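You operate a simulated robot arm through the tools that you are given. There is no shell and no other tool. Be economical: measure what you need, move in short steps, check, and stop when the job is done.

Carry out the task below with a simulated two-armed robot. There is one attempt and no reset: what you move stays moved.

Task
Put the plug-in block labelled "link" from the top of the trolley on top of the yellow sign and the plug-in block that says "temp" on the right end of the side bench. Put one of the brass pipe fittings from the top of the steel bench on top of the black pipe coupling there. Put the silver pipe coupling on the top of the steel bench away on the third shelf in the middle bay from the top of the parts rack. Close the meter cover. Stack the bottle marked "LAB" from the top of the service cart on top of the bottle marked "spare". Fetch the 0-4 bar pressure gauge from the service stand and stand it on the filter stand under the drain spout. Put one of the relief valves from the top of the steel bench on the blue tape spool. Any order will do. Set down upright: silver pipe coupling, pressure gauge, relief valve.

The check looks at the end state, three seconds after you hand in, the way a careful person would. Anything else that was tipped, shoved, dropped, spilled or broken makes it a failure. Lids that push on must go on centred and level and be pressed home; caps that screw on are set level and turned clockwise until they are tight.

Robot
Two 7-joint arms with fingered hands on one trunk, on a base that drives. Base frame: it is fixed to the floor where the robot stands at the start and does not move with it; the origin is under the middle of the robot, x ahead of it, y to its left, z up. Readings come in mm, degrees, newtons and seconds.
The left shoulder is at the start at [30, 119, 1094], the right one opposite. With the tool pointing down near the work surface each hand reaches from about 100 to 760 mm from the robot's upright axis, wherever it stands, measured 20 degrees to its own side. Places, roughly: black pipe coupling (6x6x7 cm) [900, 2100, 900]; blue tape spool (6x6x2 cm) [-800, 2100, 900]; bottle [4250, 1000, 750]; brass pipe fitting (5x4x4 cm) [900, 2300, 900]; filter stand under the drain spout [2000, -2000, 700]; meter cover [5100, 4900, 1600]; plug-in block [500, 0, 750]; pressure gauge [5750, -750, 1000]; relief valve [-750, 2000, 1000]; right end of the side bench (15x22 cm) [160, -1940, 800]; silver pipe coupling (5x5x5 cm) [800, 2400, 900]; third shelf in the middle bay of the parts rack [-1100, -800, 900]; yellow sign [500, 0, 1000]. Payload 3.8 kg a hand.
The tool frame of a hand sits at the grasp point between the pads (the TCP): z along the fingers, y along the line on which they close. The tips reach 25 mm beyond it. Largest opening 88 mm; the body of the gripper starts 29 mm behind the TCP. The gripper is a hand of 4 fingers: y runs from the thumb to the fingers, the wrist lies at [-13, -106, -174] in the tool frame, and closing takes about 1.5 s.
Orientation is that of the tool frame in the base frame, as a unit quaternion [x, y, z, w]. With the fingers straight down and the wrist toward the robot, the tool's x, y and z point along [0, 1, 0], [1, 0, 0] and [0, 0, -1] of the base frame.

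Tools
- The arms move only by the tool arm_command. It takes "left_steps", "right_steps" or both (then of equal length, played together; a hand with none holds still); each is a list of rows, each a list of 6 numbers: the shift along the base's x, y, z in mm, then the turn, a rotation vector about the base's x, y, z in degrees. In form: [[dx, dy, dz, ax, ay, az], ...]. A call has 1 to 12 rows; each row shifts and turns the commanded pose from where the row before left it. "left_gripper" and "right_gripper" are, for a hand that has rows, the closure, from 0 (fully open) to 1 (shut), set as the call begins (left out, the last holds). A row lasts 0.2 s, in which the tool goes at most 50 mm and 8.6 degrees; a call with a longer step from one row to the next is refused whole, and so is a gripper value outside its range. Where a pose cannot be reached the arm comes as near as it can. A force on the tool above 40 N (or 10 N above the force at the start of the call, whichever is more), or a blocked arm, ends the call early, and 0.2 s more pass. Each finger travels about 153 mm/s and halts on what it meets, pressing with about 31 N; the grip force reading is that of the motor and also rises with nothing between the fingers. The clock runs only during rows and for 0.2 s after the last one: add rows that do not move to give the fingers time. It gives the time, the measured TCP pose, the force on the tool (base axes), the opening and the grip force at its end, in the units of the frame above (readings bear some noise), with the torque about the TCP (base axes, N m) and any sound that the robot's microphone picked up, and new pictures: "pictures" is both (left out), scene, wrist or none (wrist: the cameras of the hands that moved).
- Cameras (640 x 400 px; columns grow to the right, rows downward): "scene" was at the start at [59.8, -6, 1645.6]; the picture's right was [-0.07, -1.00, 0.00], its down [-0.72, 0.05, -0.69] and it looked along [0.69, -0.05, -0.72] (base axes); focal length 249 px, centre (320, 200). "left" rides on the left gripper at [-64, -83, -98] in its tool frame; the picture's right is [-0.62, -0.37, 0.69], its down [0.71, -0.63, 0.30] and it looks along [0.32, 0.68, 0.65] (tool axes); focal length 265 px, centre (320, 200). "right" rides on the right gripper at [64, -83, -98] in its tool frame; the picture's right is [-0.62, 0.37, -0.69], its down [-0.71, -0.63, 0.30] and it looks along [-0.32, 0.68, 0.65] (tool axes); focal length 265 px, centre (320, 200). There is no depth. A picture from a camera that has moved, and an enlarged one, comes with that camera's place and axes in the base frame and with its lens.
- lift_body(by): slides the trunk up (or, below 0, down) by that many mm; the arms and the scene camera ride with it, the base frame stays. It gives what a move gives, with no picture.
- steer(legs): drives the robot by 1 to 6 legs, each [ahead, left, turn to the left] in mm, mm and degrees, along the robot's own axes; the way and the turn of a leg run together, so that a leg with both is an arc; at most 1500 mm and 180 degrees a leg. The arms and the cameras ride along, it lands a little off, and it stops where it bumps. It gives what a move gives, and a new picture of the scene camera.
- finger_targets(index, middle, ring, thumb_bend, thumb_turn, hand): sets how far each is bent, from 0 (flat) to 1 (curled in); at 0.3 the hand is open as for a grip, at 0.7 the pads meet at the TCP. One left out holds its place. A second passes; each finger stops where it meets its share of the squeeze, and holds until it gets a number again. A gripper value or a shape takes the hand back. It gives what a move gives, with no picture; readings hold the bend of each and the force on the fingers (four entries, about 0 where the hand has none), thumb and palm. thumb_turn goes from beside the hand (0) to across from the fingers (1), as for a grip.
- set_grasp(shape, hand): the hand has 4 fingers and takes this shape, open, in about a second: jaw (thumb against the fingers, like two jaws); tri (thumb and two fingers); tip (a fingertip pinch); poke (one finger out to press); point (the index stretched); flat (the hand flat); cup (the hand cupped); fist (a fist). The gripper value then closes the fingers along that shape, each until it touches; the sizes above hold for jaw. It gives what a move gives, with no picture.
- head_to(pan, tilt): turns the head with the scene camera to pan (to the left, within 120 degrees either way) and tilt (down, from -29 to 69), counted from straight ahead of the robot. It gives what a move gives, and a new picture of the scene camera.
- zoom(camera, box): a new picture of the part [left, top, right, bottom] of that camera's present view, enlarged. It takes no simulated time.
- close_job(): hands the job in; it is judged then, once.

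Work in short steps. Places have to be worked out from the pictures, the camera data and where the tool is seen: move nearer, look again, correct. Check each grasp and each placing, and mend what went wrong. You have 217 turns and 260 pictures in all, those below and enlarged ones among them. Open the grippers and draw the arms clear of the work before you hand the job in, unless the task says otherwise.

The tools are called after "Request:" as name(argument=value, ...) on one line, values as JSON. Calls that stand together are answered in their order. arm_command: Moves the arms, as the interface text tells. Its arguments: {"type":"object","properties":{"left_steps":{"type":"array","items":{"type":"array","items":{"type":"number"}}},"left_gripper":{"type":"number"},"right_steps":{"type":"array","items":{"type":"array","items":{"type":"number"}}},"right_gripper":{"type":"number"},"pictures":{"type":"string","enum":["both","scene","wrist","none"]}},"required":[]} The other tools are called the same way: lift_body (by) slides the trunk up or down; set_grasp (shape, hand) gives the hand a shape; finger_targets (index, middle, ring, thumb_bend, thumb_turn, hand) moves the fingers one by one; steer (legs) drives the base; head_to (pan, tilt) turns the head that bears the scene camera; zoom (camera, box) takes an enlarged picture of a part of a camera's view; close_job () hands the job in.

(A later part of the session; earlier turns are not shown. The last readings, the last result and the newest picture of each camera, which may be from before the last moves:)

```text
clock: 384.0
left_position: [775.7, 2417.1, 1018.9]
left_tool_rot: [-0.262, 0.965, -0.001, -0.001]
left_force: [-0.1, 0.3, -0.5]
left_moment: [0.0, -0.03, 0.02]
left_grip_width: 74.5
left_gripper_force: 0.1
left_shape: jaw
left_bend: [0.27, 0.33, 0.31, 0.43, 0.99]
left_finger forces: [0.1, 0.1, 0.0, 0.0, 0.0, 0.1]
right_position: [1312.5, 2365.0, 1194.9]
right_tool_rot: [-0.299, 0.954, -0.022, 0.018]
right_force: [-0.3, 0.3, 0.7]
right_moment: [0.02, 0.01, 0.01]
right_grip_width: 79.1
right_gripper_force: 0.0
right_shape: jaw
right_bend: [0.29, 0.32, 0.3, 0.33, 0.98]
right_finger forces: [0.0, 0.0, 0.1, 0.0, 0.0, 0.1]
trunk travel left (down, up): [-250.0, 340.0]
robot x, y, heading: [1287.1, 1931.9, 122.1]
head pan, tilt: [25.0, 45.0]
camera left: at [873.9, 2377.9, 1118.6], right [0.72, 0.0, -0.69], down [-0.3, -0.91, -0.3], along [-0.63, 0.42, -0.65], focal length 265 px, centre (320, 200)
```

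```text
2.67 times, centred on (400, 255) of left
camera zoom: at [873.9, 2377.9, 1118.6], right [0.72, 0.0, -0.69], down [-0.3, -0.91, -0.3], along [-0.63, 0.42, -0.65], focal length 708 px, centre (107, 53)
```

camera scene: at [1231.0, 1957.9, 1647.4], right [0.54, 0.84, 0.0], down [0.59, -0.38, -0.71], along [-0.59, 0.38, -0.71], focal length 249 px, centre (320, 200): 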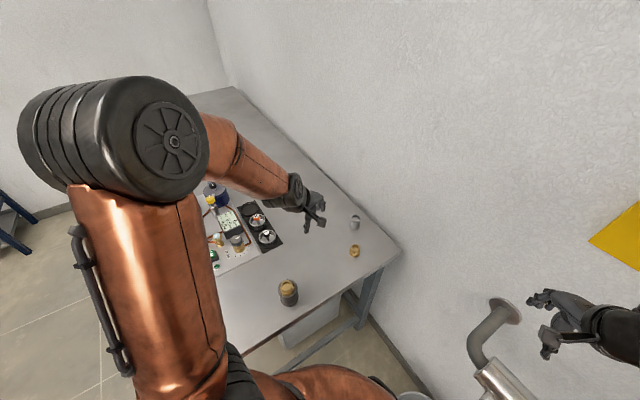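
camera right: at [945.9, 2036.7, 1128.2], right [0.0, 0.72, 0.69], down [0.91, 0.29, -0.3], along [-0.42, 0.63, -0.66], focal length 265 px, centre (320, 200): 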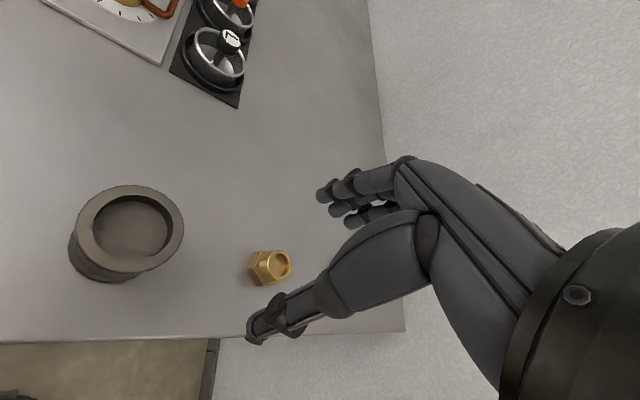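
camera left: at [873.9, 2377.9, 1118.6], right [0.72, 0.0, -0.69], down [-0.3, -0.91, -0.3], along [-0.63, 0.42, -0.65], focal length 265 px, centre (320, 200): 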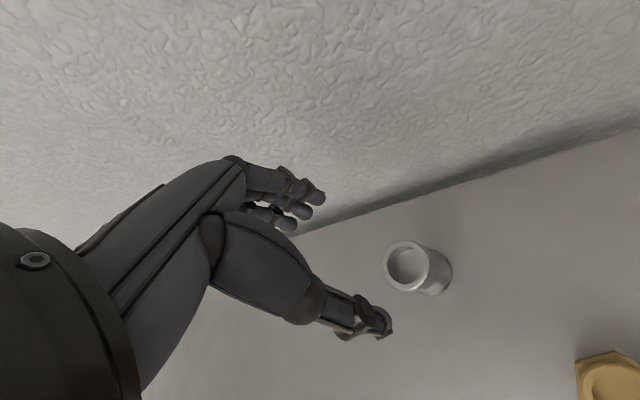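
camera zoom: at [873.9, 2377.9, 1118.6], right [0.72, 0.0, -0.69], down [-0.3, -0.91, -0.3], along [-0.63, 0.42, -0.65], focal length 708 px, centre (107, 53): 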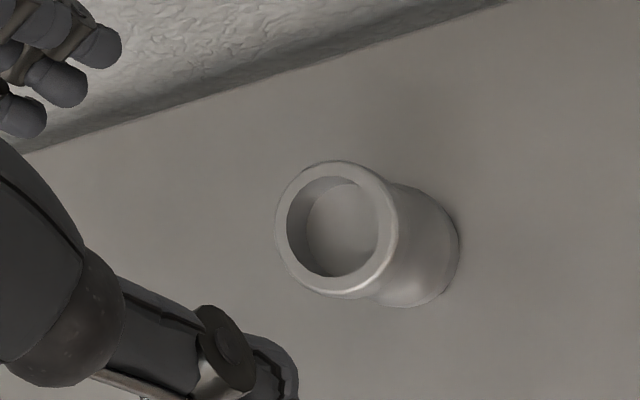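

Silver axis ≈[774, 2421], top ≈915. I descend around it to TCP z≈897 and close.

Request:
arm_command(left_steps=[[-1, 4, -40, 0, 0, 0], [0, 0, -40, 0, 0, 0], [0, 0, -28, 0, 0, 0], [0, 0, -14, 0, 0, 0], [0, 0, 0, 0, 0, 0]], pictures="wrist")

```text
clock: 385.2
left_position: [776.0, 2422.4, 895.9]
left_tool_rot: [-0.262, 0.965, -0.002, -0.001]
left_force: [0.1, -0.2, 0.3]
left_moment: [0.0, -0.01, 0.03]
left_grip_width: 74.3
left_gripper_force: 0.0
left_shape: jaw
left_bend: [0.27, 0.33, 0.31, 0.43, 0.99]
left_finger forces: [0.0, 0.1, 0.0, 0.0, 0.0, 0.1]
right_position: [1312.8, 2365.4, 1196.0]
right_tool_rot: [-0.299, 0.954, -0.023, 0.018]
right_force: [0.3, -0.6, 0.3]
right_moment: [0.04, 0.0, -0.02]
right_grip_width: 79.2
right_gripper_force: 0.0
right_shape: jaw
right_bend: [0.29, 0.32, 0.3, 0.33, 0.98]
right_finger forces: [0.0, 0.0, 0.0, 0.1, 0.0, 0.0]
trunk travel left (down, up): [-250.0, 340.0]
robot x, y, heading: [1288.5, 1929.4, 122.2]
head pan, tilt: [25.0, 45.0]
camera left: at [873.3, 2381.8, 996.2], right [0.72, 0.0, -0.69], down [-0.3, -0.91, -0.3], along [-0.63, 0.42, -0.65], focal length 265 px, centre (320, 200)
```

left: 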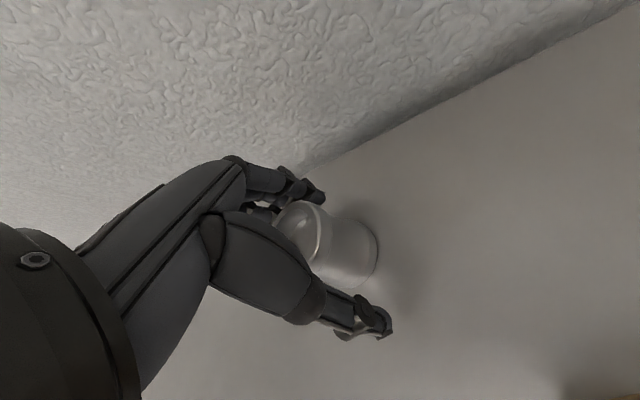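

The coupling is between the fingers. I close and lift.

Request:
arm_command(left_steps=[[0, 0, 0, 0, 0, 0], [0, 0, 0, 0, 0, 0], [0, 0, 0, 0, 0, 0], [0, 0, 0, 0, 0, 0], [0, 0, 0, 0, 0, 0], [0, 0, 0, 0, 0, 0], [0, 0, 0, 0, 0, 0]], left_gripper=1, pictures="none")

Request:
arm_command(left_steps=[[0, 0, 15, 0, 0, 0], [0, 0, 40, 0, 0, 0], [0, 0, 45, 0, 0, 0], [0, 0, 45, 0, 0, 0], [10, -20, 40, 0, 0, 0], [10, -40, 25, 0, 0, 0], [10, -45, 10, 0, 0, 0], [10, -45, 0, 0, 0, 0], [10, -45, 0, 0, 0, 0], [10, -45, 0, 0, 0, 0], [0, 0, 0, 0, 0, 0]], pictures="wrist")

```text
clock: 386.8
left_position: [773.4, 2420.6, 897.0]
left_tool_rot: [-0.262, 0.965, -0.001, 0.0]
left_force: [-0.6, -0.1, -0.9]
left_moment: [0.0, -0.01, 0.0]
left_grip_width: 34.2
left_gripper_force: 30.9
left_shape: jaw
left_bend: [0.74, 0.46, 0.52, 0.74, 1.0]
left_finger forces: [15.9, 9.2, 2.4, 0.0, 27.2, 0.1]
right_position: [1311.4, 2365.0, 1195.8]
right_tool_rot: [-0.299, 0.954, -0.023, 0.018]
right_force: [0.3, -0.4, 0.0]
right_moment: [-0.02, -0.01, -0.02]
right_grip_width: 79.2
right_gripper_force: 0.1
right_shape: jaw
right_bend: [0.29, 0.32, 0.3, 0.33, 0.98]
right_finger forces: [0.2, 0.0, 0.0, 0.0, 0.0, 0.0]
trunk travel left (down, up): [-250.0, 340.0]
robot x, y, heading: [1292.4, 1931.1, 122.3]
head pan, tilt: [25.0, 45.0]
```

```text
clock: 389.2
left_position: [835.4, 2180.7, 1117.7]
left_tool_rot: [-0.262, 0.965, -0.001, 0.0]
left_force: [0.9, 0.2, -2.1]
left_moment: [0.02, -0.01, 0.0]
left_grip_width: 33.7
left_gripper_force: 31.4
left_shape: jaw
left_bend: [0.74, 0.46, 0.52, 0.74, 1.0]
left_finger forces: [15.9, 9.2, 2.6, 0.0, 26.7, 0.1]
right_position: [1312.2, 2366.1, 1195.2]
right_tool_rot: [-0.298, 0.954, -0.024, 0.018]
right_force: [0.5, 0.6, -0.5]
right_moment: [-0.01, -0.04, 0.01]
right_grip_width: 79.0
right_gripper_force: 0.0
right_shape: jaw
right_bend: [0.29, 0.32, 0.3, 0.33, 0.98]
right_finger forces: [0.1, 0.1, 0.0, 0.0, 0.0, 0.0]
trunk travel left (down, up): [-250.0, 340.0]
robot x, y, heading: [1287.7, 1932.4, 122.3]
head pan, tilt: [25.0, 45.0]
camera left: at [933.3, 2140.7, 1217.4], right [0.72, -0.01, -0.69], down [-0.3, -0.91, -0.3], along [-0.63, 0.42, -0.65], focal length 265 px, centre (320, 200)
```

left: 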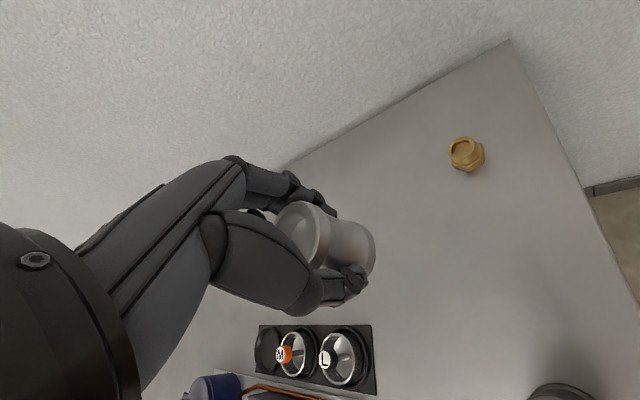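

Silver coupling in hand. To save pictures I drive in one go back, west and south to the parts rack.

Request:
steer(legs=[[-300, 0, 0], [0, 0, 57.7], [0, 450, 0], [1450, 0, 0], [0, 1480, 0], [0, 550, 0]])

```text
clock: 412.4
left_position: [-396.0, -1033.5, 1117.6]
left_tool_rot: [-0.702, 0.712, -0.002, 0.0]
left_force: [0.4, 0.4, -1.4]
left_moment: [0.0, -0.02, -0.02]
left_grip_width: 33.8
left_gripper_force: 30.9
left_shape: jaw
left_bend: [0.74, 0.46, 0.52, 0.74, 1.0]
left_finger forces: [15.8, 9.2, 2.4, 0.1, 26.5, 0.0]
right_position: [-307.7, -528.8, 1195.2]
right_tool_rot: [0.73, -0.683, 0.01, -0.026]
right_force: [-0.5, -0.2, 0.4]
right_moment: [0.04, -0.01, 0.03]
right_grip_width: 78.9
right_gripper_force: 0.2
right_shape: jaw
right_bend: [0.29, 0.32, 0.3, 0.33, 0.98]
right_finger forces: [0.0, 0.0, 0.1, 0.0, 0.0, 0.0]
trunk travel left (down, up): [-250.0, 340.0]
robot x, y, heading: [52.9, -772.6, -179.0]
head pan, tilt: [25.0, 45.0]
camera scene: at [-2.4, -809.5, 1647.4], right [-0.44, 0.9, 0.0], down [0.64, 0.31, -0.71], along [-0.63, -0.31, -0.71], focal length 249 px, centre (320, 200)
```

scene: 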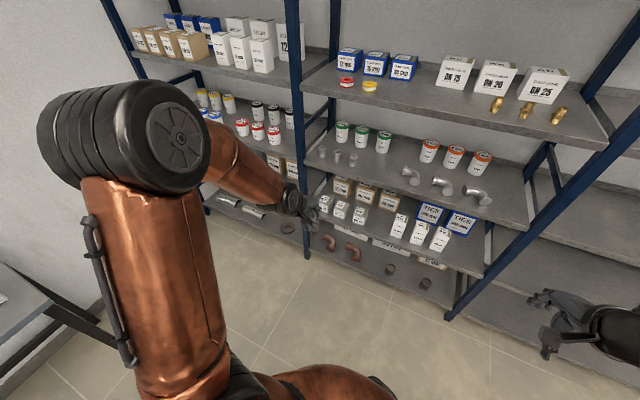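

Middle bay's third shelf (cans, silver couplings and elbows) is visible. One zoom to pick the free spot.

Request:
zoom(camera="scene", box=[295, 105, 519, 245])

```text
2.86 times, centred on (407, 175) of scene
camera zoom: at [-2.4, -809.5, 1647.4], right [-0.44, 0.9, 0.0], down [0.64, 0.31, -0.71], along [-0.63, -0.31, -0.71], focal length 712 px, centre (71, 271)
```

zoom: 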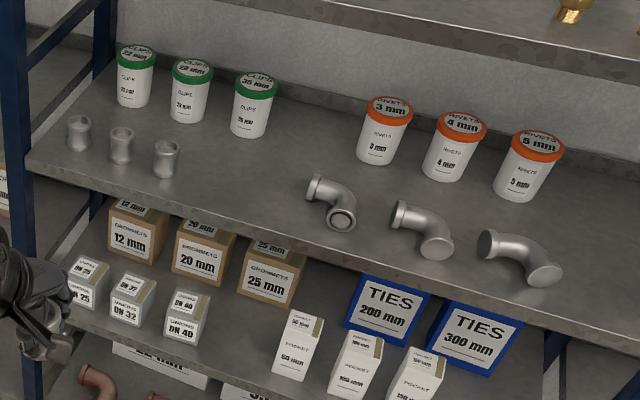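

Free spot: between the third coupling and the first elbow, ≈[-970, -985], shelf z≈867. I lower the hand to z≈945 and drive 360 mm closer.

Request:
arm_command(left_steps=[[0, 0, -45, 0, 0, 0], [0, 0, -45, 0, 0, 0], [0, 0, -45, 0, 0, 0], [0, 0, -37, 0, 0, 0], [0, 0, 0, 0, 0, 0]], pictures="none")

Request:
steer(legs=[[360, 0, -1]])

Request:
zoom(camera="left", box=[0, 0, 640, 400])

```text
clock: 413.6
left_position: [-397.3, -1031.4, 944.7]
left_tool_rot: [-0.703, 0.711, -0.001, 0.002]
left_force: [-0.4, 0.0, -1.6]
left_moment: [0.02, 0.0, -0.01]
left_grip_width: 33.5
left_gripper_force: 31.2
left_shape: jaw
left_bend: [0.74, 0.46, 0.52, 0.75, 1.0]
left_finger forces: [15.9, 9.2, 2.5, 0.0, 26.4, 0.1]
right_position: [-309.5, -529.3, 1196.7]
right_tool_rot: [0.729, -0.684, 0.011, -0.027]
right_force: [-0.6, 1.1, 0.1]
right_moment: [-0.02, 0.02, 0.02]
right_grip_width: 79.4
right_gripper_force: 0.2
right_shape: jaw
right_bend: [0.29, 0.32, 0.3, 0.33, 0.98]
right_finger forces: [0.1, 0.0, 0.1, 0.1, 0.0, 0.1]
trunk travel left (down, up): [-250.0, 340.0]
robot x, y, heading: [53.6, -773.7, -179.0]
head pan, tilt: [25.0, 45.0]
```

```text
clock: 415.9
left_position: [-754.0, -1029.3, 944.5]
left_tool_rot: [-0.697, 0.717, -0.001, 0.0]
left_force: [-0.8, 0.9, -2.3]
left_moment: [0.03, -0.02, -0.02]
left_grip_width: 33.4
left_gripper_force: 30.5
left_shape: jaw
left_bend: [0.74, 0.46, 0.52, 0.75, 1.0]
left_finger forces: [15.9, 9.3, 2.5, 0.0, 26.3, 0.0]
right_position: [-659.3, -529.1, 1195.7]
right_tool_rot: [0.724, -0.689, 0.012, -0.027]
right_force: [0.0, 0.0, 0.3]
right_moment: [0.0, -0.01, -0.01]
right_grip_width: 79.2
right_gripper_force: 0.1
right_shape: jaw
right_bend: [0.29, 0.32, 0.3, 0.33, 0.98]
right_finger forces: [0.0, 0.0, 0.0, 0.0, 0.0, 0.0]
trunk travel left (down, up): [-250.0, 340.0]
robot x, y, heading: [-298.7, -777.4, -179.7]
head pan, tilt: [25.0, 45.0]
camera scene: at [-357.1, -812.2, 1647.3], right [-0.43, 0.9, 0.0], down [0.64, 0.3, -0.71], along [-0.64, -0.3, -0.71], focal length 249 px, centre (320, 200)
```

scene: 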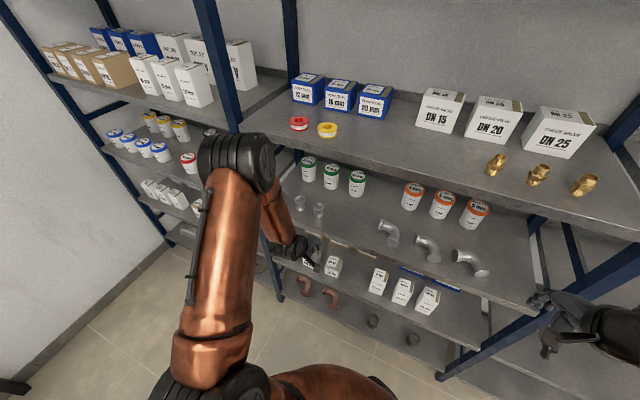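

```text
1.00 times, centred on (320, 200) of left (not enlarged: the box is as wide or as high as the picture)
camera zoom: at [-668.8, -967.9, 1044.5], right [0.39, 0.61, -0.69], down [0.61, -0.73, -0.3], along [-0.69, -0.31, -0.65], focal length 265 px, centre (320, 200)
```

zoom: 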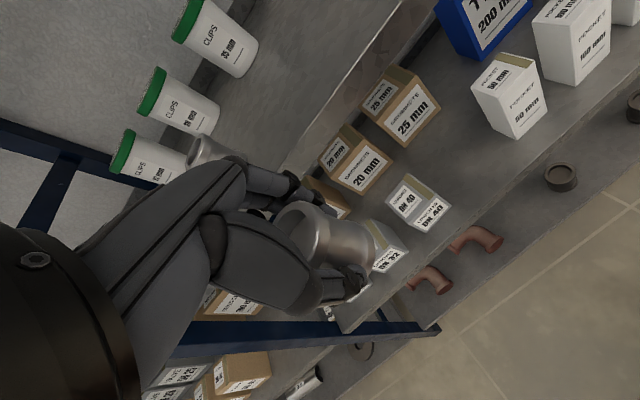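

Entry height looks clear. I move the coupling in over the free spot.

Request:
arm_command(left_steps=[[-25, 30, 0, 0, 0, 0], [-42, 14, 0, 0, 0, 0], [-42, 0, 0, 0, 0, 0], [-42, 0, 0, 0, 0, 0], [-42, 0, 0, 0, 0, 0], [-23, 0, 0, 0, 0, 0], [0, 0, 0, 0, 0, 0]], pictures="wrist")

```text
clock: 416.8
left_position: [-861.3, -982.2, 941.4]
left_tool_rot: [-0.696, 0.718, -0.011, 0.013]
left_force: [34.0, 4.0, 27.2]
left_moment: [0.03, -0.46, 0.04]
left_grip_width: 36.8
left_gripper_force: 31.2
left_shape: jaw
left_bend: [0.77, 0.76, 0.54, 0.69, 0.96]
left_finger forces: [20.0, 4.5, 4.4, 0.1, 41.4, 0.1]
right_position: [-651.6, -526.9, 1196.6]
right_tool_rot: [0.726, -0.688, 0.01, -0.026]
right_force: [0.7, -0.5, -0.1]
right_moment: [-0.01, -0.02, 0.0]
right_grip_width: 79.2
right_gripper_force: 0.0
right_shape: jaw
right_bend: [0.29, 0.32, 0.3, 0.33, 0.98]
right_finger forces: [0.0, 0.1, 0.1, 0.0, 0.0, 0.0]
trunk travel left (down, up): [-250.0, 340.0]
robot x, y, heading: [-299.4, -774.7, -179.9]
head pan, tilt: [25.0, 45.0]
stopped in row 4 (left hand): the force on the tool passed its limit at 47 N (the readings are from after the stop); the commanded pose is now the measured one
camera left: at [-777.8, -921.3, 1044.6], right [0.41, 0.61, -0.68], down [0.62, -0.73, -0.29], along [-0.67, -0.3, -0.68], focal length 265 px, centre (320, 200)
```

left: 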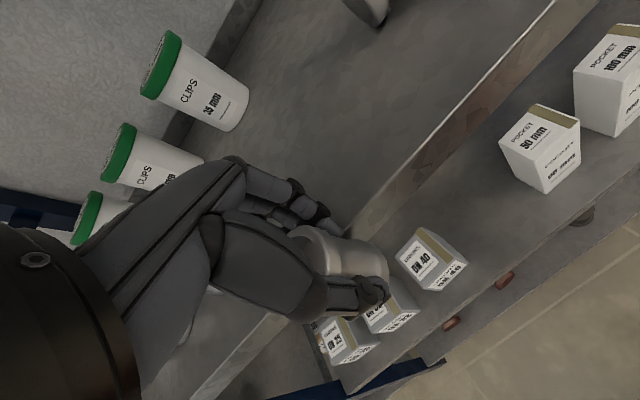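

The coupling bumped the shelf's front edge (shelf higher than thought). I back off, raise 35 mm and check the grasp.

Request:
arm_command(left_steps=[[20, 0, 5, 0, 0, 0], [30, 0, 15, 0, 0, 0], [0, 0, 20, 0, 0, 0], [0, 0, 0, 0, 0, 0], [0, 0, 0, 0, 0, 0]], pictures="none")

Request:
zoom(camera="left", box=[200, 120, 520, 320])

```text
clock: 418.0
left_position: [-818.1, -983.8, 979.8]
left_tool_rot: [-0.696, 0.718, -0.01, 0.011]
left_force: [0.2, -0.2, -1.6]
left_moment: [0.04, 0.01, -0.02]
left_grip_width: 31.1
left_gripper_force: 31.2
left_shape: jaw
left_bend: [0.75, 0.49, 0.52, 0.74, 0.98]
left_finger forces: [13.2, 8.7, 2.8, 0.1, 25.2, 0.0]
right_position: [-657.2, -529.2, 1196.4]
right_tool_rot: [0.725, -0.688, 0.011, -0.027]
right_force: [0.2, -0.3, 0.0]
right_moment: [0.0, 0.02, 0.0]
right_grip_width: 79.3
right_gripper_force: 0.1
right_shape: jaw
right_bend: [0.29, 0.32, 0.3, 0.33, 0.98]
right_finger forces: [0.0, 0.0, 0.1, 0.0, 0.1, 0.0]
trunk travel left (down, up): [-250.0, 340.0]
robot x, y, heading: [-304.7, -774.8, -179.4]
head pan, tilt: [25.0, 45.0]
```

```text
2.00 times, centred on (360, 220) of left
camera zoom: at [-735.5, -922.8, 1082.1], right [0.41, 0.61, -0.68], down [0.62, -0.73, -0.29], along [-0.67, -0.3, -0.67], focal length 531 px, centre (240, 160)
```

zoom: 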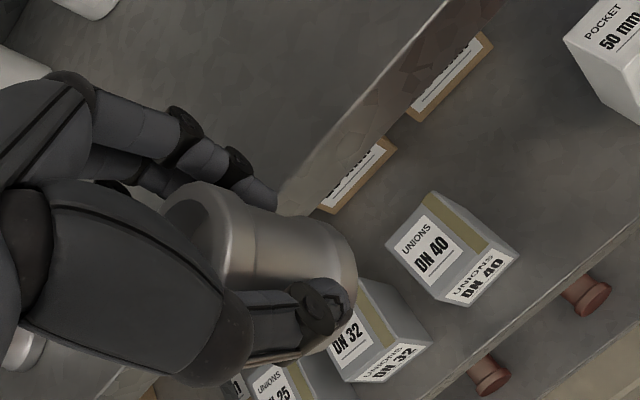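

The coupling is still held well. Shelf top is really ≈903. I straighten the hand and enter at z≈980.

Request:
arm_command(left_steps=[[-20, 0, 0, 0, 1.7, 0], [-35, 0, 0, 0, 0, 0], [-35, 0, 0, 0, 0, 0], [-35, 0, 0, 0, 0, 0], [-27, 0, 0, 0, 0, 0], [0, 0, 0, 0, 0, 0]], pictures="wrist")

```text
clock: 419.4
left_position: [-971.6, -984.9, 978.9]
left_tool_rot: [-0.696, 0.718, -0.001, 0.001]
left_force: [0.0, -0.6, -1.7]
left_moment: [0.03, 0.01, -0.01]
left_grip_width: 31.0
left_gripper_force: 31.0
left_shape: jaw
left_bend: [0.75, 0.49, 0.52, 0.74, 0.98]
left_finger forces: [13.1, 8.6, 3.0, 0.0, 25.3, 0.1]
right_position: [-657.6, -527.6, 1195.1]
right_tool_rot: [0.724, -0.689, 0.012, -0.026]
right_force: [-0.3, 0.5, -0.7]
right_moment: [0.0, 0.01, -0.01]
right_grip_width: 79.3
right_gripper_force: 0.0
right_shape: jaw
right_bend: [0.29, 0.32, 0.3, 0.33, 0.98]
right_finger forces: [0.0, 0.1, 0.0, 0.0, 0.1, 0.1]
trunk travel left (down, up): [-250.0, 340.0]
robot x, y, heading: [-301.9, -777.4, -179.8]
head pan, tilt: [25.0, 45.0]
camera left: at [-884.7, -923.8, 1079.8], right [0.39, 0.61, -0.69], down [0.61, -0.73, -0.31], along [-0.69, -0.3, -0.65], focal length 265 px, centre (320, 200)
```

left: 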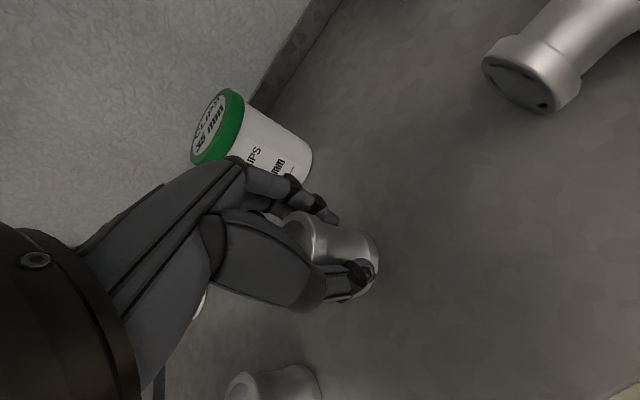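

Clear around. I lower to contact.

Request:
arm_command(left_steps=[[0, 0, -15, 0, 0, 0], [0, 0, -10, 0, 0, 0], [0, 0, -5, 0, 0, 0], [0, 0, -3, 0, 0, 0], [0, 0, -3, 0, 0, 0], [0, 0, 0, 0, 0, 0]], pictures="none")

```text
clock: 420.6
left_position: [-974.8, -982.6, 954.8]
left_tool_rot: [-0.697, 0.717, 0.009, -0.009]
left_force: [7.2, 2.0, 19.5]
left_moment: [0.03, -0.19, 0.01]
left_grip_width: 33.0
left_gripper_force: 30.3
left_shape: jaw
left_bend: [0.75, 0.48, 0.52, 0.75, 0.97]
left_finger forces: [12.9, 8.4, 3.4, 0.0, 29.4, 0.0]
right_position: [-656.5, -528.4, 1195.6]
right_tool_rot: [0.725, -0.688, 0.012, -0.027]
right_force: [0.1, 0.8, -0.3]
right_moment: [0.01, -0.03, -0.02]
right_grip_width: 79.0
right_gripper_force: 0.1
right_shape: jaw
right_bend: [0.29, 0.32, 0.3, 0.33, 0.98]
right_finger forces: [0.1, 0.1, 0.0, 0.1, 0.0, 0.1]
trunk travel left (down, up): [-250.0, 340.0]
robot x, y, heading: [-300.2, -780.4, -179.9]
head pan, tilt: [25.0, 45.0]
stopped in row 6 (left hand): the force on the tool passed its limit at 42 N (the readings are from after the stop); the commanded pose is now the measured one
```

Contact (shelf ≈918). I unload slightly and check how the coupling sits.

Request:
arm_command(left_steps=[[0, 0, 2, 0, -1.2, 0], [0, 0, 0, 0, 0, 0]], pictures="none")

Request:
zoom(camera="left", box=[240, 170, 440, 320])

```text
clock: 421.2
left_position: [-974.6, -982.4, 953.9]
left_tool_rot: [-0.697, 0.717, 0.0, 0.0]
left_force: [-4.4, 0.4, 17.7]
left_moment: [-0.05, 0.24, -0.06]
left_grip_width: 33.3
left_gripper_force: 31.0
left_shape: jaw
left_bend: [0.75, 0.47, 0.52, 0.76, 0.98]
left_finger forces: [15.6, 10.3, 5.1, 0.0, 25.7, 0.1]
right_position: [-656.7, -528.6, 1195.6]
right_tool_rot: [0.725, -0.688, 0.011, -0.027]
right_force: [0.5, -0.2, 0.1]
right_moment: [-0.02, 0.0, 0.02]
right_grip_width: 79.2
right_gripper_force: 0.1
right_shape: jaw
right_bend: [0.29, 0.32, 0.3, 0.33, 0.98]
right_finger forces: [0.0, 0.0, 0.0, 0.0, 0.0, 0.1]
trunk travel left (down, up): [-250.0, 340.0]
robot x, y, heading: [-301.1, -777.5, -180.0]
head pan, tilt: [25.0, 45.0]
```

```text
2.67 times, centred on (340, 245) of left
camera zoom: at [-888.0, -921.8, 1054.2], right [0.39, 0.61, -0.69], down [0.61, -0.73, -0.3], along [-0.69, -0.3, -0.65], focal length 708 px, centre (267, 80)
```

zoom: 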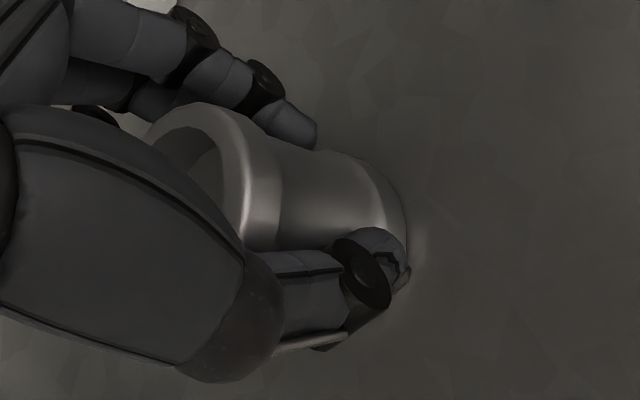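

It looks seated. I release gently and raise a little.

Request:
arm_command(left_steps=[[0, 0, 0, 0, 0, 0], [0, 0, 0, 0, 0, 0], [0, 0, 0, 0, 0, 0]], left_gripper=0.45, pictures="none")

Request:
arm_command(left_steps=[[0, 0, 0, 0, 0, 0], [0, 0, 15, 0, 0, 0], [0, 0, 20, 0, 0, 0], [0, 0, 20, 0, 0, 0], [0, 0, 0, 0, 0, 0]], left_gripper=0.2, pictures="wrist")

```text
clock: 422.0
left_position: [-971.5, -984.0, 950.4]
left_tool_rot: [-0.696, 0.718, -0.003, 0.003]
left_force: [-0.2, 0.9, -0.9]
left_moment: [0.0, 0.02, 0.02]
left_grip_width: 48.3
left_gripper_force: 0.0
left_shape: jaw
left_bend: [0.74, 0.43, 0.39, 0.67, 1.0]
left_finger forces: [0.0, 0.0, 0.0, 0.0, 0.1, 0.0]
right_position: [-657.9, -528.2, 1196.0]
right_tool_rot: [0.725, -0.688, 0.011, -0.027]
right_force: [-0.3, -0.3, -0.9]
right_moment: [-0.02, 0.0, 0.02]
right_grip_width: 78.8
right_gripper_force: 0.0
right_shape: jaw
right_bend: [0.29, 0.32, 0.3, 0.33, 0.98]
right_finger forces: [0.0, 0.0, 0.1, 0.1, 0.1, 0.1]
trunk travel left (down, up): [-250.0, 340.0]
robot x, y, heading: [-298.5, -775.6, -179.8]
head pan, tilt: [25.0, 45.0]
```

```text
clock: 423.2
left_position: [-975.1, -982.5, 1008.1]
left_tool_rot: [-0.697, 0.717, -0.002, 0.002]
left_force: [-0.2, 0.3, -0.4]
left_moment: [-0.01, 0.03, -0.03]
left_grip_width: 70.1
left_gripper_force: 0.1
left_shape: jaw
left_bend: [0.27, 0.34, 0.32, 0.49, 0.99]
left_finger forces: [0.0, 0.1, 0.1, 0.0, 0.1, 0.0]
right_position: [-658.0, -527.8, 1194.7]
right_tool_rot: [0.725, -0.688, 0.012, -0.027]
right_force: [0.2, -0.5, 0.1]
right_moment: [0.02, 0.02, -0.03]
right_grip_width: 79.0
right_gripper_force: 0.1
right_shape: jaw
right_bend: [0.29, 0.32, 0.3, 0.33, 0.98]
right_finger forces: [0.0, 0.0, 0.0, 0.0, 0.1, 0.0]
trunk travel left (down, up): [-250.0, 340.0]
robot x, y, heading: [-299.3, -778.2, -179.7]
head pan, tilt: [25.0, 45.0]
camera left: at [-889.3, -922.0, 1107.9], right [0.39, 0.61, -0.69], down [0.61, -0.73, -0.3], along [-0.69, -0.3, -0.66], focal length 265 px, centre (320, 200)
```

left: 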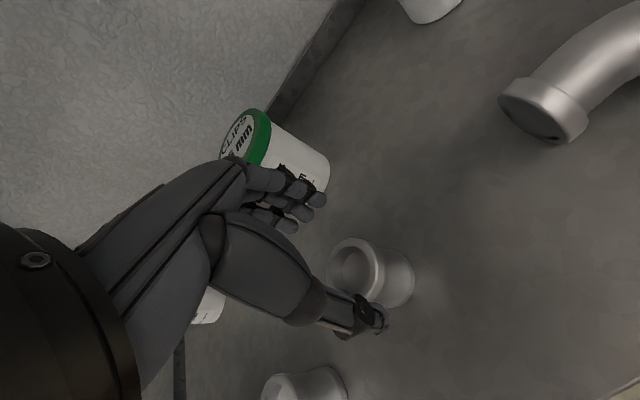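

The silver coupling stands on the third shelf. I withdraw, then drive in one go to the front of the steel bench's left part.

Request:
arm_command(left_steps=[[0, 0, 10, 0, 0, 0], [30, 0, 0, 0, 0, 0], [45, 0, 0, 0, 0, 0], [45, 0, 0, 0, 0, 0], [45, 0, 0, 0, 0, 0], [40, 0, 15, 0, 0, 0], [15, 0, 45, 0, 0, 0], [0, 0, 45, 0, 0, 0], [0, 0, 40, 0, 0, 0], [0, 0, 0, 0, 0, 0]], left_gripper=0, pictures="none")

Request:
steer(legs=[[-100, 0, 0], [0, 0, -90.2], [1500, 0, 0], [300, 0, 0], [0, 390, 0], [390, 0, 0]])

```text
clock: 425.4
left_position: [-755.6, -984.3, 1163.1]
left_tool_rot: [-0.697, 0.717, -0.001, 0.003]
left_force: [0.3, -0.3, 0.0]
left_moment: [-0.01, 0.01, -0.01]
left_grip_width: 88.1
left_gripper_force: 0.0
left_shape: jaw
left_bend: [0.3, 0.3, 0.3, 0.3, 0.98]
left_finger forces: [0.0, 0.0, 0.1, 0.0, 0.1, 0.0]
right_position: [-658.7, -527.4, 1196.4]
right_tool_rot: [0.725, -0.688, 0.012, -0.027]
right_force: [-0.3, 0.2, -0.8]
right_moment: [0.02, 0.01, -0.04]
right_grip_width: 79.1
right_gripper_force: 0.1
right_shape: jaw
right_bend: [0.29, 0.32, 0.3, 0.33, 0.98]
right_finger forces: [0.0, 0.1, 0.0, 0.0, 0.0, 0.0]
trunk travel left (down, up): [-250.0, 340.0]
robot x, y, heading: [-300.8, -772.2, -179.7]
head pan, tilt: [25.0, 45.0]
```

```text
clock: 443.2
left_position: [-892.3, 1846.8, 1161.0]
left_tool_rot: [-0.004, 1.0, -0.004, 0.001]
left_force: [-0.8, -0.5, -0.1]
left_moment: [0.0, 0.0, -0.01]
left_grip_width: 88.0
left_gripper_force: 0.0
left_shape: jaw
left_bend: [0.3, 0.3, 0.3, 0.3, 0.98]
left_finger forces: [0.0, 0.0, 0.1, 0.0, 0.1, 0.0]
right_position: [-433.6, 1767.5, 1195.1]
right_tool_rot: [-0.044, 0.999, -0.027, 0.011]
right_force: [0.0, 0.2, 0.6]
right_moment: [-0.02, 0.02, 0.0]
right_grip_width: 78.9
right_gripper_force: 0.0
right_shape: jaw
right_bend: [0.29, 0.32, 0.3, 0.33, 0.98]
right_finger forces: [0.0, 0.0, 0.1, 0.0, 0.0, 0.1]
trunk travel left (down, up): [-250.0, 340.0]
robot x, y, heading: [-665.0, 1401.7, 92.4]
head pan, tilt: [25.0, 45.0]
camera scene: at [-705.5, 1453.0, 1647.4], right [0.89, 0.46, 0.0], down [0.33, -0.63, -0.71], along [-0.33, 0.63, -0.71], focal length 249 px, centre (320, 200)
```

scene: 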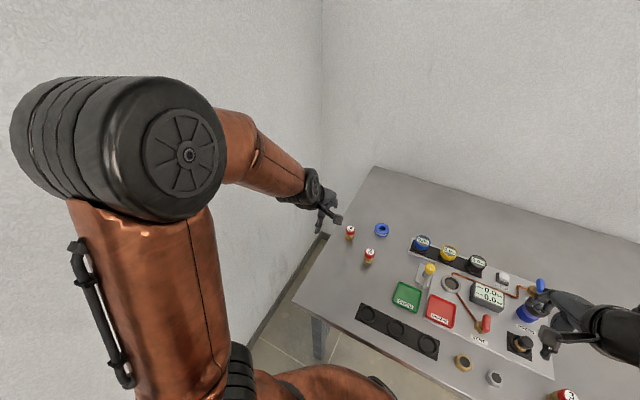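

Spool ≈[-775, 2101], nearest relief valve b ≈[-775, 1949]. I bring the left hand above valve b.

Request:
arm_command(left_steps=[[24, 20, -20, 0, 0, 0], [24, 20, -30, 0, 0, 0], [24, 20, -30, 0, 0, 0], [24, 20, -30, 0, 0, 0], [21, 18, -30, 0, 0, 0], [0, 0, 0, 0, 0, 0]], pictures="wrist")

Request:
zoom(camera="left", box=[290, 120, 530, 330])

```text
clock: 444.6
left_position: [-775.5, 1945.2, 1021.6]
left_tool_rot: [-0.005, 1.0, -0.003, 0.0]
left_force: [0.3, 0.0, 0.8]
left_moment: [-0.03, 0.02, 0.0]
left_grip_width: 87.7
left_gripper_force: 0.1
left_shape: jaw
left_bend: [0.3, 0.3, 0.3, 0.3, 0.98]
left_finger forces: [0.0, 0.0, 0.1, 0.1, 0.0, 0.1]
right_position: [-433.3, 1765.2, 1195.6]
right_tool_rot: [-0.045, 0.999, -0.027, 0.012]
right_force: [-0.4, -1.1, -0.7]
right_moment: [-0.01, 0.01, -0.01]
right_grip_width: 79.2
right_gripper_force: 0.1
right_shape: jaw
right_bend: [0.29, 0.32, 0.3, 0.33, 0.98]
right_finger forces: [0.0, 0.1, 0.0, 0.1, 0.1, 0.0]
trunk travel left (down, up): [-250.0, 340.0]
robot x, y, heading: [-668.2, 1405.8, 92.8]
head pan, tilt: [25.0, 45.0]
camera left: at [-709.3, 1861.6, 1121.5], right [0.62, -0.37, -0.69], down [-0.71, -0.64, -0.3], along [-0.33, 0.68, -0.66], focal length 265 px, centre (320, 200)
```

left: 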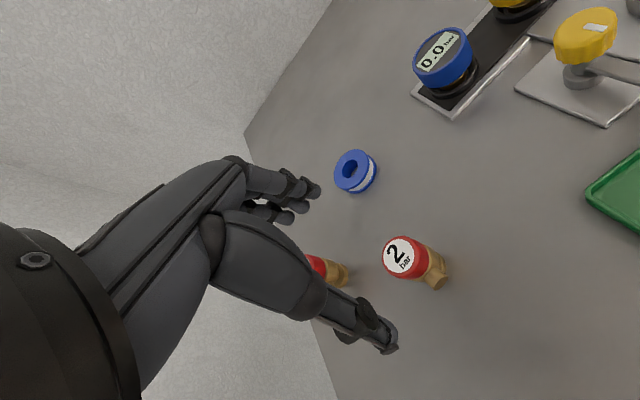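

```text
1.90 times, centred on (410, 225) of left
camera zoom: at [-709.3, 1861.6, 1121.5], right [0.62, -0.37, -0.69], down [-0.71, -0.64, -0.3], along [-0.33, 0.68, -0.66], focal length 506 px, centre (149, 152)
```

zoom: 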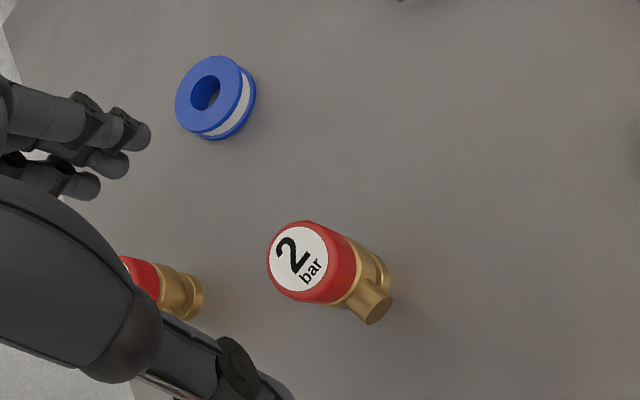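

Valve b axis ≈[-769, 1950], top ≈935; spool ≈[-768, 2100], top ≈881. I descend to grip its red cap (TCP z≈930) and close.

Request:
arm_command(left_steps=[[6, 5, -35, 0, 0, 0], [0, 0, -35, 0, 0, 0], [0, 0, -21, 0, 0, 0], [0, 0, 0, 0, 0, 0]], left_gripper=0.2, pictures="wrist")

```text
clock: 445.6
left_position: [-767.4, 1948.7, 930.7]
left_tool_rot: [-0.004, 1.0, -0.003, 0.001]
left_force: [-0.7, -0.3, -0.3]
left_moment: [-0.01, 0.01, 0.01]
left_grip_width: 70.6
left_gripper_force: 0.1
left_shape: jaw
left_bend: [0.27, 0.34, 0.31, 0.49, 0.99]
left_finger forces: [0.0, 0.0, 0.1, 0.0, 0.0, 0.0]
right_position: [-433.8, 1767.6, 1195.6]
right_tool_rot: [-0.046, 0.999, -0.027, 0.012]
right_force: [-1.3, -0.3, 0.5]
right_moment: [0.02, 0.01, -0.03]
right_grip_width: 79.0
right_gripper_force: 0.1
right_shape: jaw
right_bend: [0.29, 0.32, 0.3, 0.33, 0.98]
right_finger forces: [0.0, 0.0, 0.0, 0.0, 0.0, 0.1]
trunk travel left (down, up): [-250.0, 340.0]
robot x, y, heading: [-668.0, 1402.5, 92.4]
head pan, tilt: [25.0, 45.0]
camera left: at [-701.8, 1866.1, 1031.4], right [0.62, -0.37, -0.69], down [-0.71, -0.64, -0.3], along [-0.33, 0.68, -0.66], focal length 265 px, centre (320, 200)
```

left: 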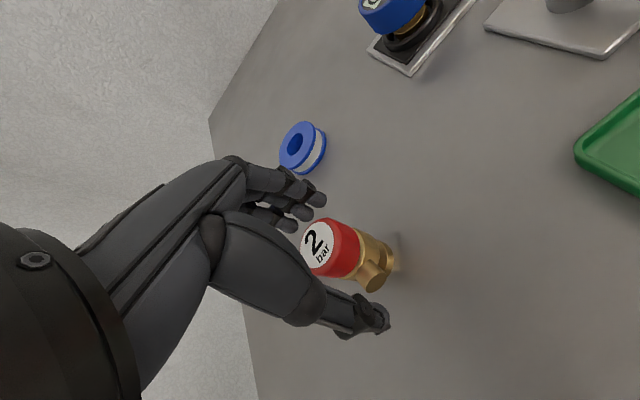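

The cap is centred. I lower 6 mm, close, and lift.

Request:
arm_command(left_steps=[[0, 0, -6, 0, 0, 0], [0, 0, 0, 0, 0, 0], [0, 0, 0, 0, 0, 0]], pictures="none")

Request:
arm_command(left_steps=[[0, 0, 0, 0, 0, 0], [0, 0, 0, 0, 0, 0], [0, 0, 0, 0, 0, 0], [0, 0, 0, 0, 0, 0], [0, 0, 0, 0, 0, 0], [0, 0, 0, 0, 0, 0], [0, 0, 0, 0, 0, 0]], left_gripper=1, pictures="none")

Request:
arm_command(left_steps=[[0, 0, 15, 0, 0, 0], [0, 0, 35, 0, 0, 0], [0, 0, 20, 0, 0, 0], [0, 0, 0, 0, 0, 0]], pictures="wrist")

```text
clock: 446.4
left_position: [-768.1, 1948.8, 924.4]
left_tool_rot: [-0.004, 1.0, -0.003, 0.001]
left_force: [0.1, -0.2, 0.0]
left_moment: [0.01, 0.01, 0.01]
left_grip_width: 70.7
left_gripper_force: 0.1
left_shape: jaw
left_bend: [0.27, 0.34, 0.31, 0.49, 0.99]
left_finger forces: [0.1, 0.0, 0.0, 0.0, 0.1, 0.0]
right_position: [-432.7, 1767.1, 1196.0]
right_tool_rot: [-0.045, 0.999, -0.027, 0.012]
right_force: [0.6, 0.3, -0.3]
right_moment: [0.0, 0.0, 0.03]
right_grip_width: 79.3
right_gripper_force: 0.0
right_shape: jaw
right_bend: [0.29, 0.32, 0.3, 0.33, 0.98]
right_finger forces: [0.0, 0.1, 0.1, 0.0, 0.1, 0.0]
trunk travel left (down, up): [-250.0, 340.0]
robot x, y, heading: [-669.3, 1398.9, 92.6]
head pan, tilt: [25.0, 45.0]
```

```text
clock: 448.0
left_position: [-767.9, 1948.8, 924.7]
left_tool_rot: [-0.004, 1.0, -0.004, 0.001]
left_force: [0.8, 1.1, 0.5]
left_moment: [-0.03, -0.01, 0.02]
left_grip_width: 25.7
left_gripper_force: 31.4
left_shape: jaw
left_bend: [0.74, 0.46, 0.53, 0.75, 1.0]
left_finger forces: [14.4, 8.7, 2.9, 0.1, 25.5, 0.1]
right_position: [-433.8, 1765.9, 1195.8]
right_tool_rot: [-0.046, 0.999, -0.026, 0.012]
right_force: [0.4, -0.2, -0.2]
right_moment: [0.01, -0.04, 0.02]
right_grip_width: 79.0
right_gripper_force: 0.0
right_shape: jaw
right_bend: [0.29, 0.32, 0.3, 0.33, 0.98]
right_finger forces: [0.0, 0.0, 0.0, 0.0, 0.0, 0.0]
trunk travel left (down, up): [-250.0, 340.0]
robot x, y, heading: [-664.0, 1399.4, 92.5]
head pan, tilt: [25.0, 45.0]
```

```text
clock: 449.0
left_position: [-769.9, 1948.3, 995.3]
left_tool_rot: [-0.004, 1.0, -0.002, 0.001]
left_force: [-0.4, 0.3, -1.6]
left_moment: [-0.01, 0.0, -0.03]
left_grip_width: 25.8
left_gripper_force: 30.3
left_shape: jaw
left_bend: [0.74, 0.46, 0.53, 0.75, 1.0]
left_finger forces: [14.3, 8.8, 3.0, 0.1, 25.3, 0.1]
right_position: [-433.7, 1766.8, 1194.8]
right_tool_rot: [-0.046, 0.999, -0.027, 0.012]
right_force: [-0.2, 1.4, 0.0]
right_moment: [0.0, -0.02, -0.05]
right_grip_width: 79.3
right_gripper_force: 0.0
right_shape: jaw
right_bend: [0.29, 0.32, 0.3, 0.33, 0.98]
right_finger forces: [0.1, 0.1, 0.0, 0.0, 0.0, 0.0]
trunk travel left (down, up): [-250.0, 340.0]
robot x, y, heading: [-668.6, 1401.6, 92.3]
head pan, tilt: [25.0, 45.0]
camera left: at [-703.8, 1865.4, 1095.5], right [0.62, -0.37, -0.69], down [-0.71, -0.64, -0.3], along [-0.33, 0.68, -0.66], focal length 265 px, centre (320, 200)
```

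left: 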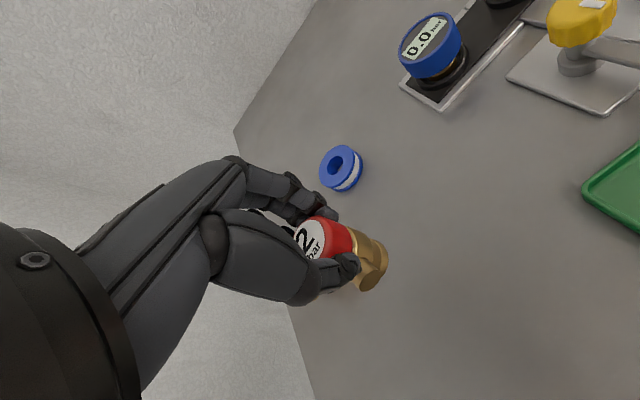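

Held upright. I carry it over the spool.

Request:
arm_command(left_steps=[[0, 38, 0, 0, 0, 0], [1, 38, 0, 0, 0, 0], [1, 38, 0, 0, 0, 0], [0, 34, 0, 0, 0, 0], [0, 0, -20, 0, 0, 0], [0, 0, 0, 0, 0, 0]], pictures="none")

Request:
zoom(camera="left", box=[240, 160, 480, 310])

```text
clock: 450.4
left_position: [-767.8, 2098.0, 974.3]
left_tool_rot: [-0.005, 1.0, -0.003, 0.001]
left_force: [-0.3, 0.3, -1.9]
left_moment: [0.0, 0.0, -0.01]
left_grip_width: 26.3
left_gripper_force: 31.4
left_shape: jaw
left_bend: [0.74, 0.46, 0.53, 0.75, 1.0]
left_finger forces: [14.4, 9.2, 3.1, 0.0, 25.3, 0.0]
right_position: [-433.4, 1767.8, 1195.3]
right_tool_rot: [-0.046, 0.999, -0.027, 0.013]
right_force: [0.3, -0.7, 0.3]
right_moment: [-0.01, -0.04, -0.02]
right_grip_width: 79.4
right_gripper_force: 0.1
right_shape: jaw
right_bend: [0.29, 0.32, 0.3, 0.33, 0.98]
right_finger forces: [0.1, 0.0, 0.1, 0.1, 0.0, 0.0]
trunk travel left (down, up): [-250.0, 340.0]
robot x, y, heading: [-666.9, 1401.2, 92.4]
head pan, tilt: [25.0, 45.0]
```

```text
2.67 times, centred on (360, 235) of left
camera zoom: at [-702.3, 2015.1, 1075.4], right [0.62, -0.37, -0.69], down [-0.71, -0.64, -0.3], along [-0.33, 0.68, -0.66], focal length 708 px, centre (213, 107)
```

zoom: 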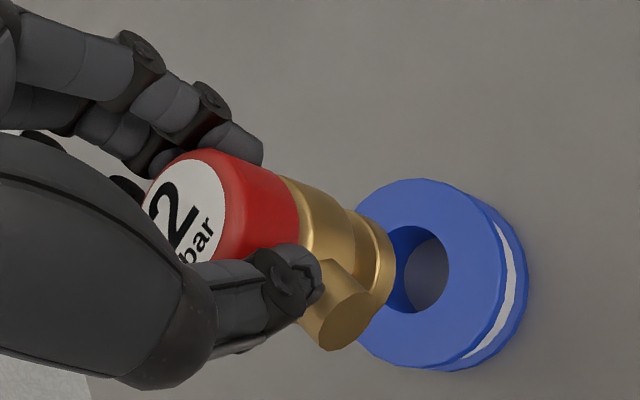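

Valve base and spool centre coincide. I lower to contact.

Request:
arm_command(left_steps=[[0, 0, -15, 0, 0, 0], [0, 0, -6, 0, 0, 0], [0, 0, -3, 0, 0, 0], [0, 0, -3, 0, 0, 0], [0, 0, 0, 0, 0, 0]], pictures="none")

```text
clock: 451.6
left_position: [-766.1, 2096.5, 947.2]
left_tool_rot: [-0.004, 1.0, -0.004, 0.002]
left_force: [0.3, 0.1, -2.8]
left_moment: [-0.03, 0.0, -0.02]
left_grip_width: 25.7
left_gripper_force: 31.2
left_shape: jaw
left_bend: [0.74, 0.46, 0.53, 0.75, 1.0]
left_finger forces: [14.4, 9.1, 3.3, 0.1, 25.3, 0.0]
right_position: [-434.4, 1767.2, 1195.9]
right_tool_rot: [-0.046, 0.998, -0.028, 0.012]
right_force: [-1.3, 0.4, -0.4]
right_moment: [-0.02, -0.02, -0.02]
right_grip_width: 79.2
right_gripper_force: 0.0
right_shape: jaw
right_bend: [0.29, 0.32, 0.3, 0.33, 0.98]
right_finger forces: [0.1, 0.0, 0.1, 0.0, 0.0, 0.1]
trunk travel left (down, up): [-250.0, 340.0]
robot x, y, heading: [-672.0, 1402.7, 92.5]
head pan, tilt: [25.0, 45.0]
```

Request:
arm_command(left_steps=[[0, 0, -2, 0, 0, 0], [0, 0, -2, 0, 0, 0], [0, 0, -2, 0, 0, 0], [0, 0, 0, 0, 0, 0]], pictures="none")

```text
clock: 452.6
left_position: [-767.2, 2097.0, 942.6]
left_tool_rot: [-0.005, 1.0, -0.001, 0.0]
left_force: [-0.5, -0.8, 8.9]
left_moment: [0.08, 0.05, 0.0]
left_grip_width: 25.6
left_gripper_force: 31.3
left_shape: jaw
left_bend: [0.74, 0.46, 0.53, 0.76, 1.0]
left_finger forces: [14.8, 9.7, 3.8, 0.0, 27.1, 0.1]
right_position: [-433.3, 1766.8, 1197.4]
right_tool_rot: [-0.046, 0.999, -0.027, 0.011]
right_force: [0.0, 0.2, 0.3]
right_moment: [0.0, -0.02, 0.0]
right_grip_width: 79.2
right_gripper_force: 0.0
right_shape: jaw
right_bend: [0.29, 0.32, 0.3, 0.33, 0.98]
right_finger forces: [0.1, 0.0, 0.0, 0.1, 0.1, 0.0]
trunk travel left (down, up): [-250.0, 340.0]
robot x, y, heading: [-665.5, 1401.3, 92.4]
head pan, tilt: [25.0, 45.0]
```

Contact as predicted. I release in stages, then raise and look.

Request:
arm_command(left_steps=[[0, 0, 1, 0, 0, 0], [0, 0, 0, 0, 0, 0]], left_gripper=0.6, pictures="none")

Request:
arm_command(left_steps=[[0, 0, 0, 0, 0, 0], [0, 0, 0, 0, 0, 0], [0, 0, 0, 0, 0, 0]], left_gripper=0.2, pictures="none")

Request:
arm_command(left_steps=[[0, 0, 15, 0, 0, 0], [0, 0, 30, 0, 0, 0], [0, 0, 45, 0, 0, 0], [0, 0, 0, 0, 0, 0]], pictures="wrist")

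```text
clock: 453.2
left_position: [-765.9, 2096.6, 941.1]
left_tool_rot: [-0.005, 1.0, -0.004, 0.001]
left_force: [-0.4, -0.7, 0.7]
left_moment: [-0.01, 0.0, 0.01]
left_grip_width: 35.4
left_gripper_force: 0.2
left_shape: jaw
left_bend: [0.74, 0.49, 0.46, 0.73, 1.0]
left_finger forces: [0.0, 0.0, 0.0, 0.1, 0.8, 0.0]
right_position: [-433.3, 1767.0, 1195.4]
right_tool_rot: [-0.045, 0.999, -0.026, 0.012]
right_force: [0.4, 0.6, 0.3]
right_moment: [-0.01, -0.01, -0.01]
right_grip_width: 79.0
right_gripper_force: 0.1
right_shape: jaw
right_bend: [0.29, 0.32, 0.3, 0.33, 0.98]
right_finger forces: [0.0, 0.1, 0.1, 0.0, 0.0, 0.0]
trunk travel left (down, up): [-250.0, 340.0]
robot x, y, heading: [-666.7, 1400.0, 92.7]
head pan, tilt: [25.0, 45.0]
```

```text
clock: 454.0
left_position: [-766.9, 2097.5, 943.1]
left_tool_rot: [-0.004, 1.0, -0.002, 0.001]
left_force: [0.4, -0.1, -0.1]
left_moment: [0.01, 0.01, 0.01]
left_grip_width: 70.2
left_gripper_force: 0.1
left_shape: jaw
left_bend: [0.27, 0.34, 0.32, 0.49, 0.99]
left_finger forces: [0.0, 0.0, 0.1, 0.0, 0.0, 0.0]
right_position: [-433.0, 1765.8, 1195.8]
right_tool_rot: [-0.046, 0.999, -0.026, 0.012]
right_force: [-0.3, 0.1, 0.2]
right_moment: [0.01, 0.02, -0.03]
right_grip_width: 79.0
right_gripper_force: 0.1
right_shape: jaw
right_bend: [0.29, 0.32, 0.3, 0.33, 0.98]
right_finger forces: [0.0, 0.1, 0.0, 0.1, 0.0, 0.0]
trunk travel left (down, up): [-250.0, 340.0]
robot x, y, heading: [-667.7, 1399.9, 92.5]
head pan, tilt: [25.0, 45.0]
```

```text
clock: 455.0
left_position: [-768.9, 2097.3, 1032.9]
left_tool_rot: [-0.005, 1.0, -0.003, 0.001]
left_force: [-0.1, 0.4, 0.0]
left_moment: [0.01, 0.05, 0.02]
left_grip_width: 70.1
left_gripper_force: 0.0
left_shape: jaw
left_bend: [0.27, 0.34, 0.32, 0.49, 0.99]
left_finger forces: [0.0, 0.0, 0.1, 0.0, 0.1, 0.0]
right_position: [-433.1, 1766.7, 1195.1]
right_tool_rot: [-0.046, 0.999, -0.027, 0.012]
right_force: [0.2, -0.1, 0.1]
right_moment: [0.02, 0.01, 0.03]
right_grip_width: 78.6
right_gripper_force: 0.0
right_shape: jaw
right_bend: [0.29, 0.32, 0.3, 0.33, 0.98]
right_finger forces: [0.0, 0.0, 0.1, 0.0, 0.1, 0.0]
trunk travel left (down, up): [-250.0, 340.0]
robot x, y, heading: [-670.0, 1400.4, 92.3]
head pan, tilt: [25.0, 45.0]
camera left: at [-702.1, 2015.3, 1133.4], right [0.62, -0.37, -0.69], down [-0.71, -0.64, -0.3], along [-0.33, 0.68, -0.66], focal length 265 px, centre (320, 200)
```

left: 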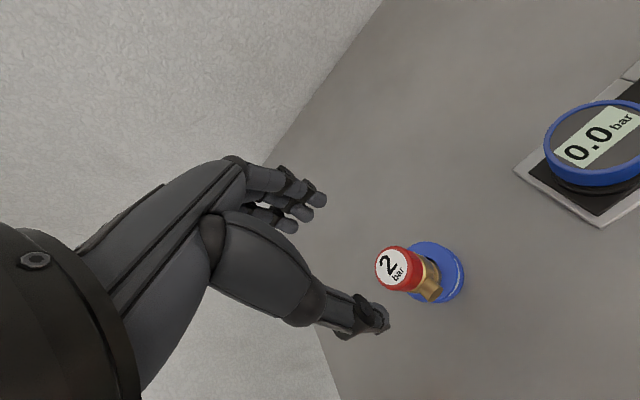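

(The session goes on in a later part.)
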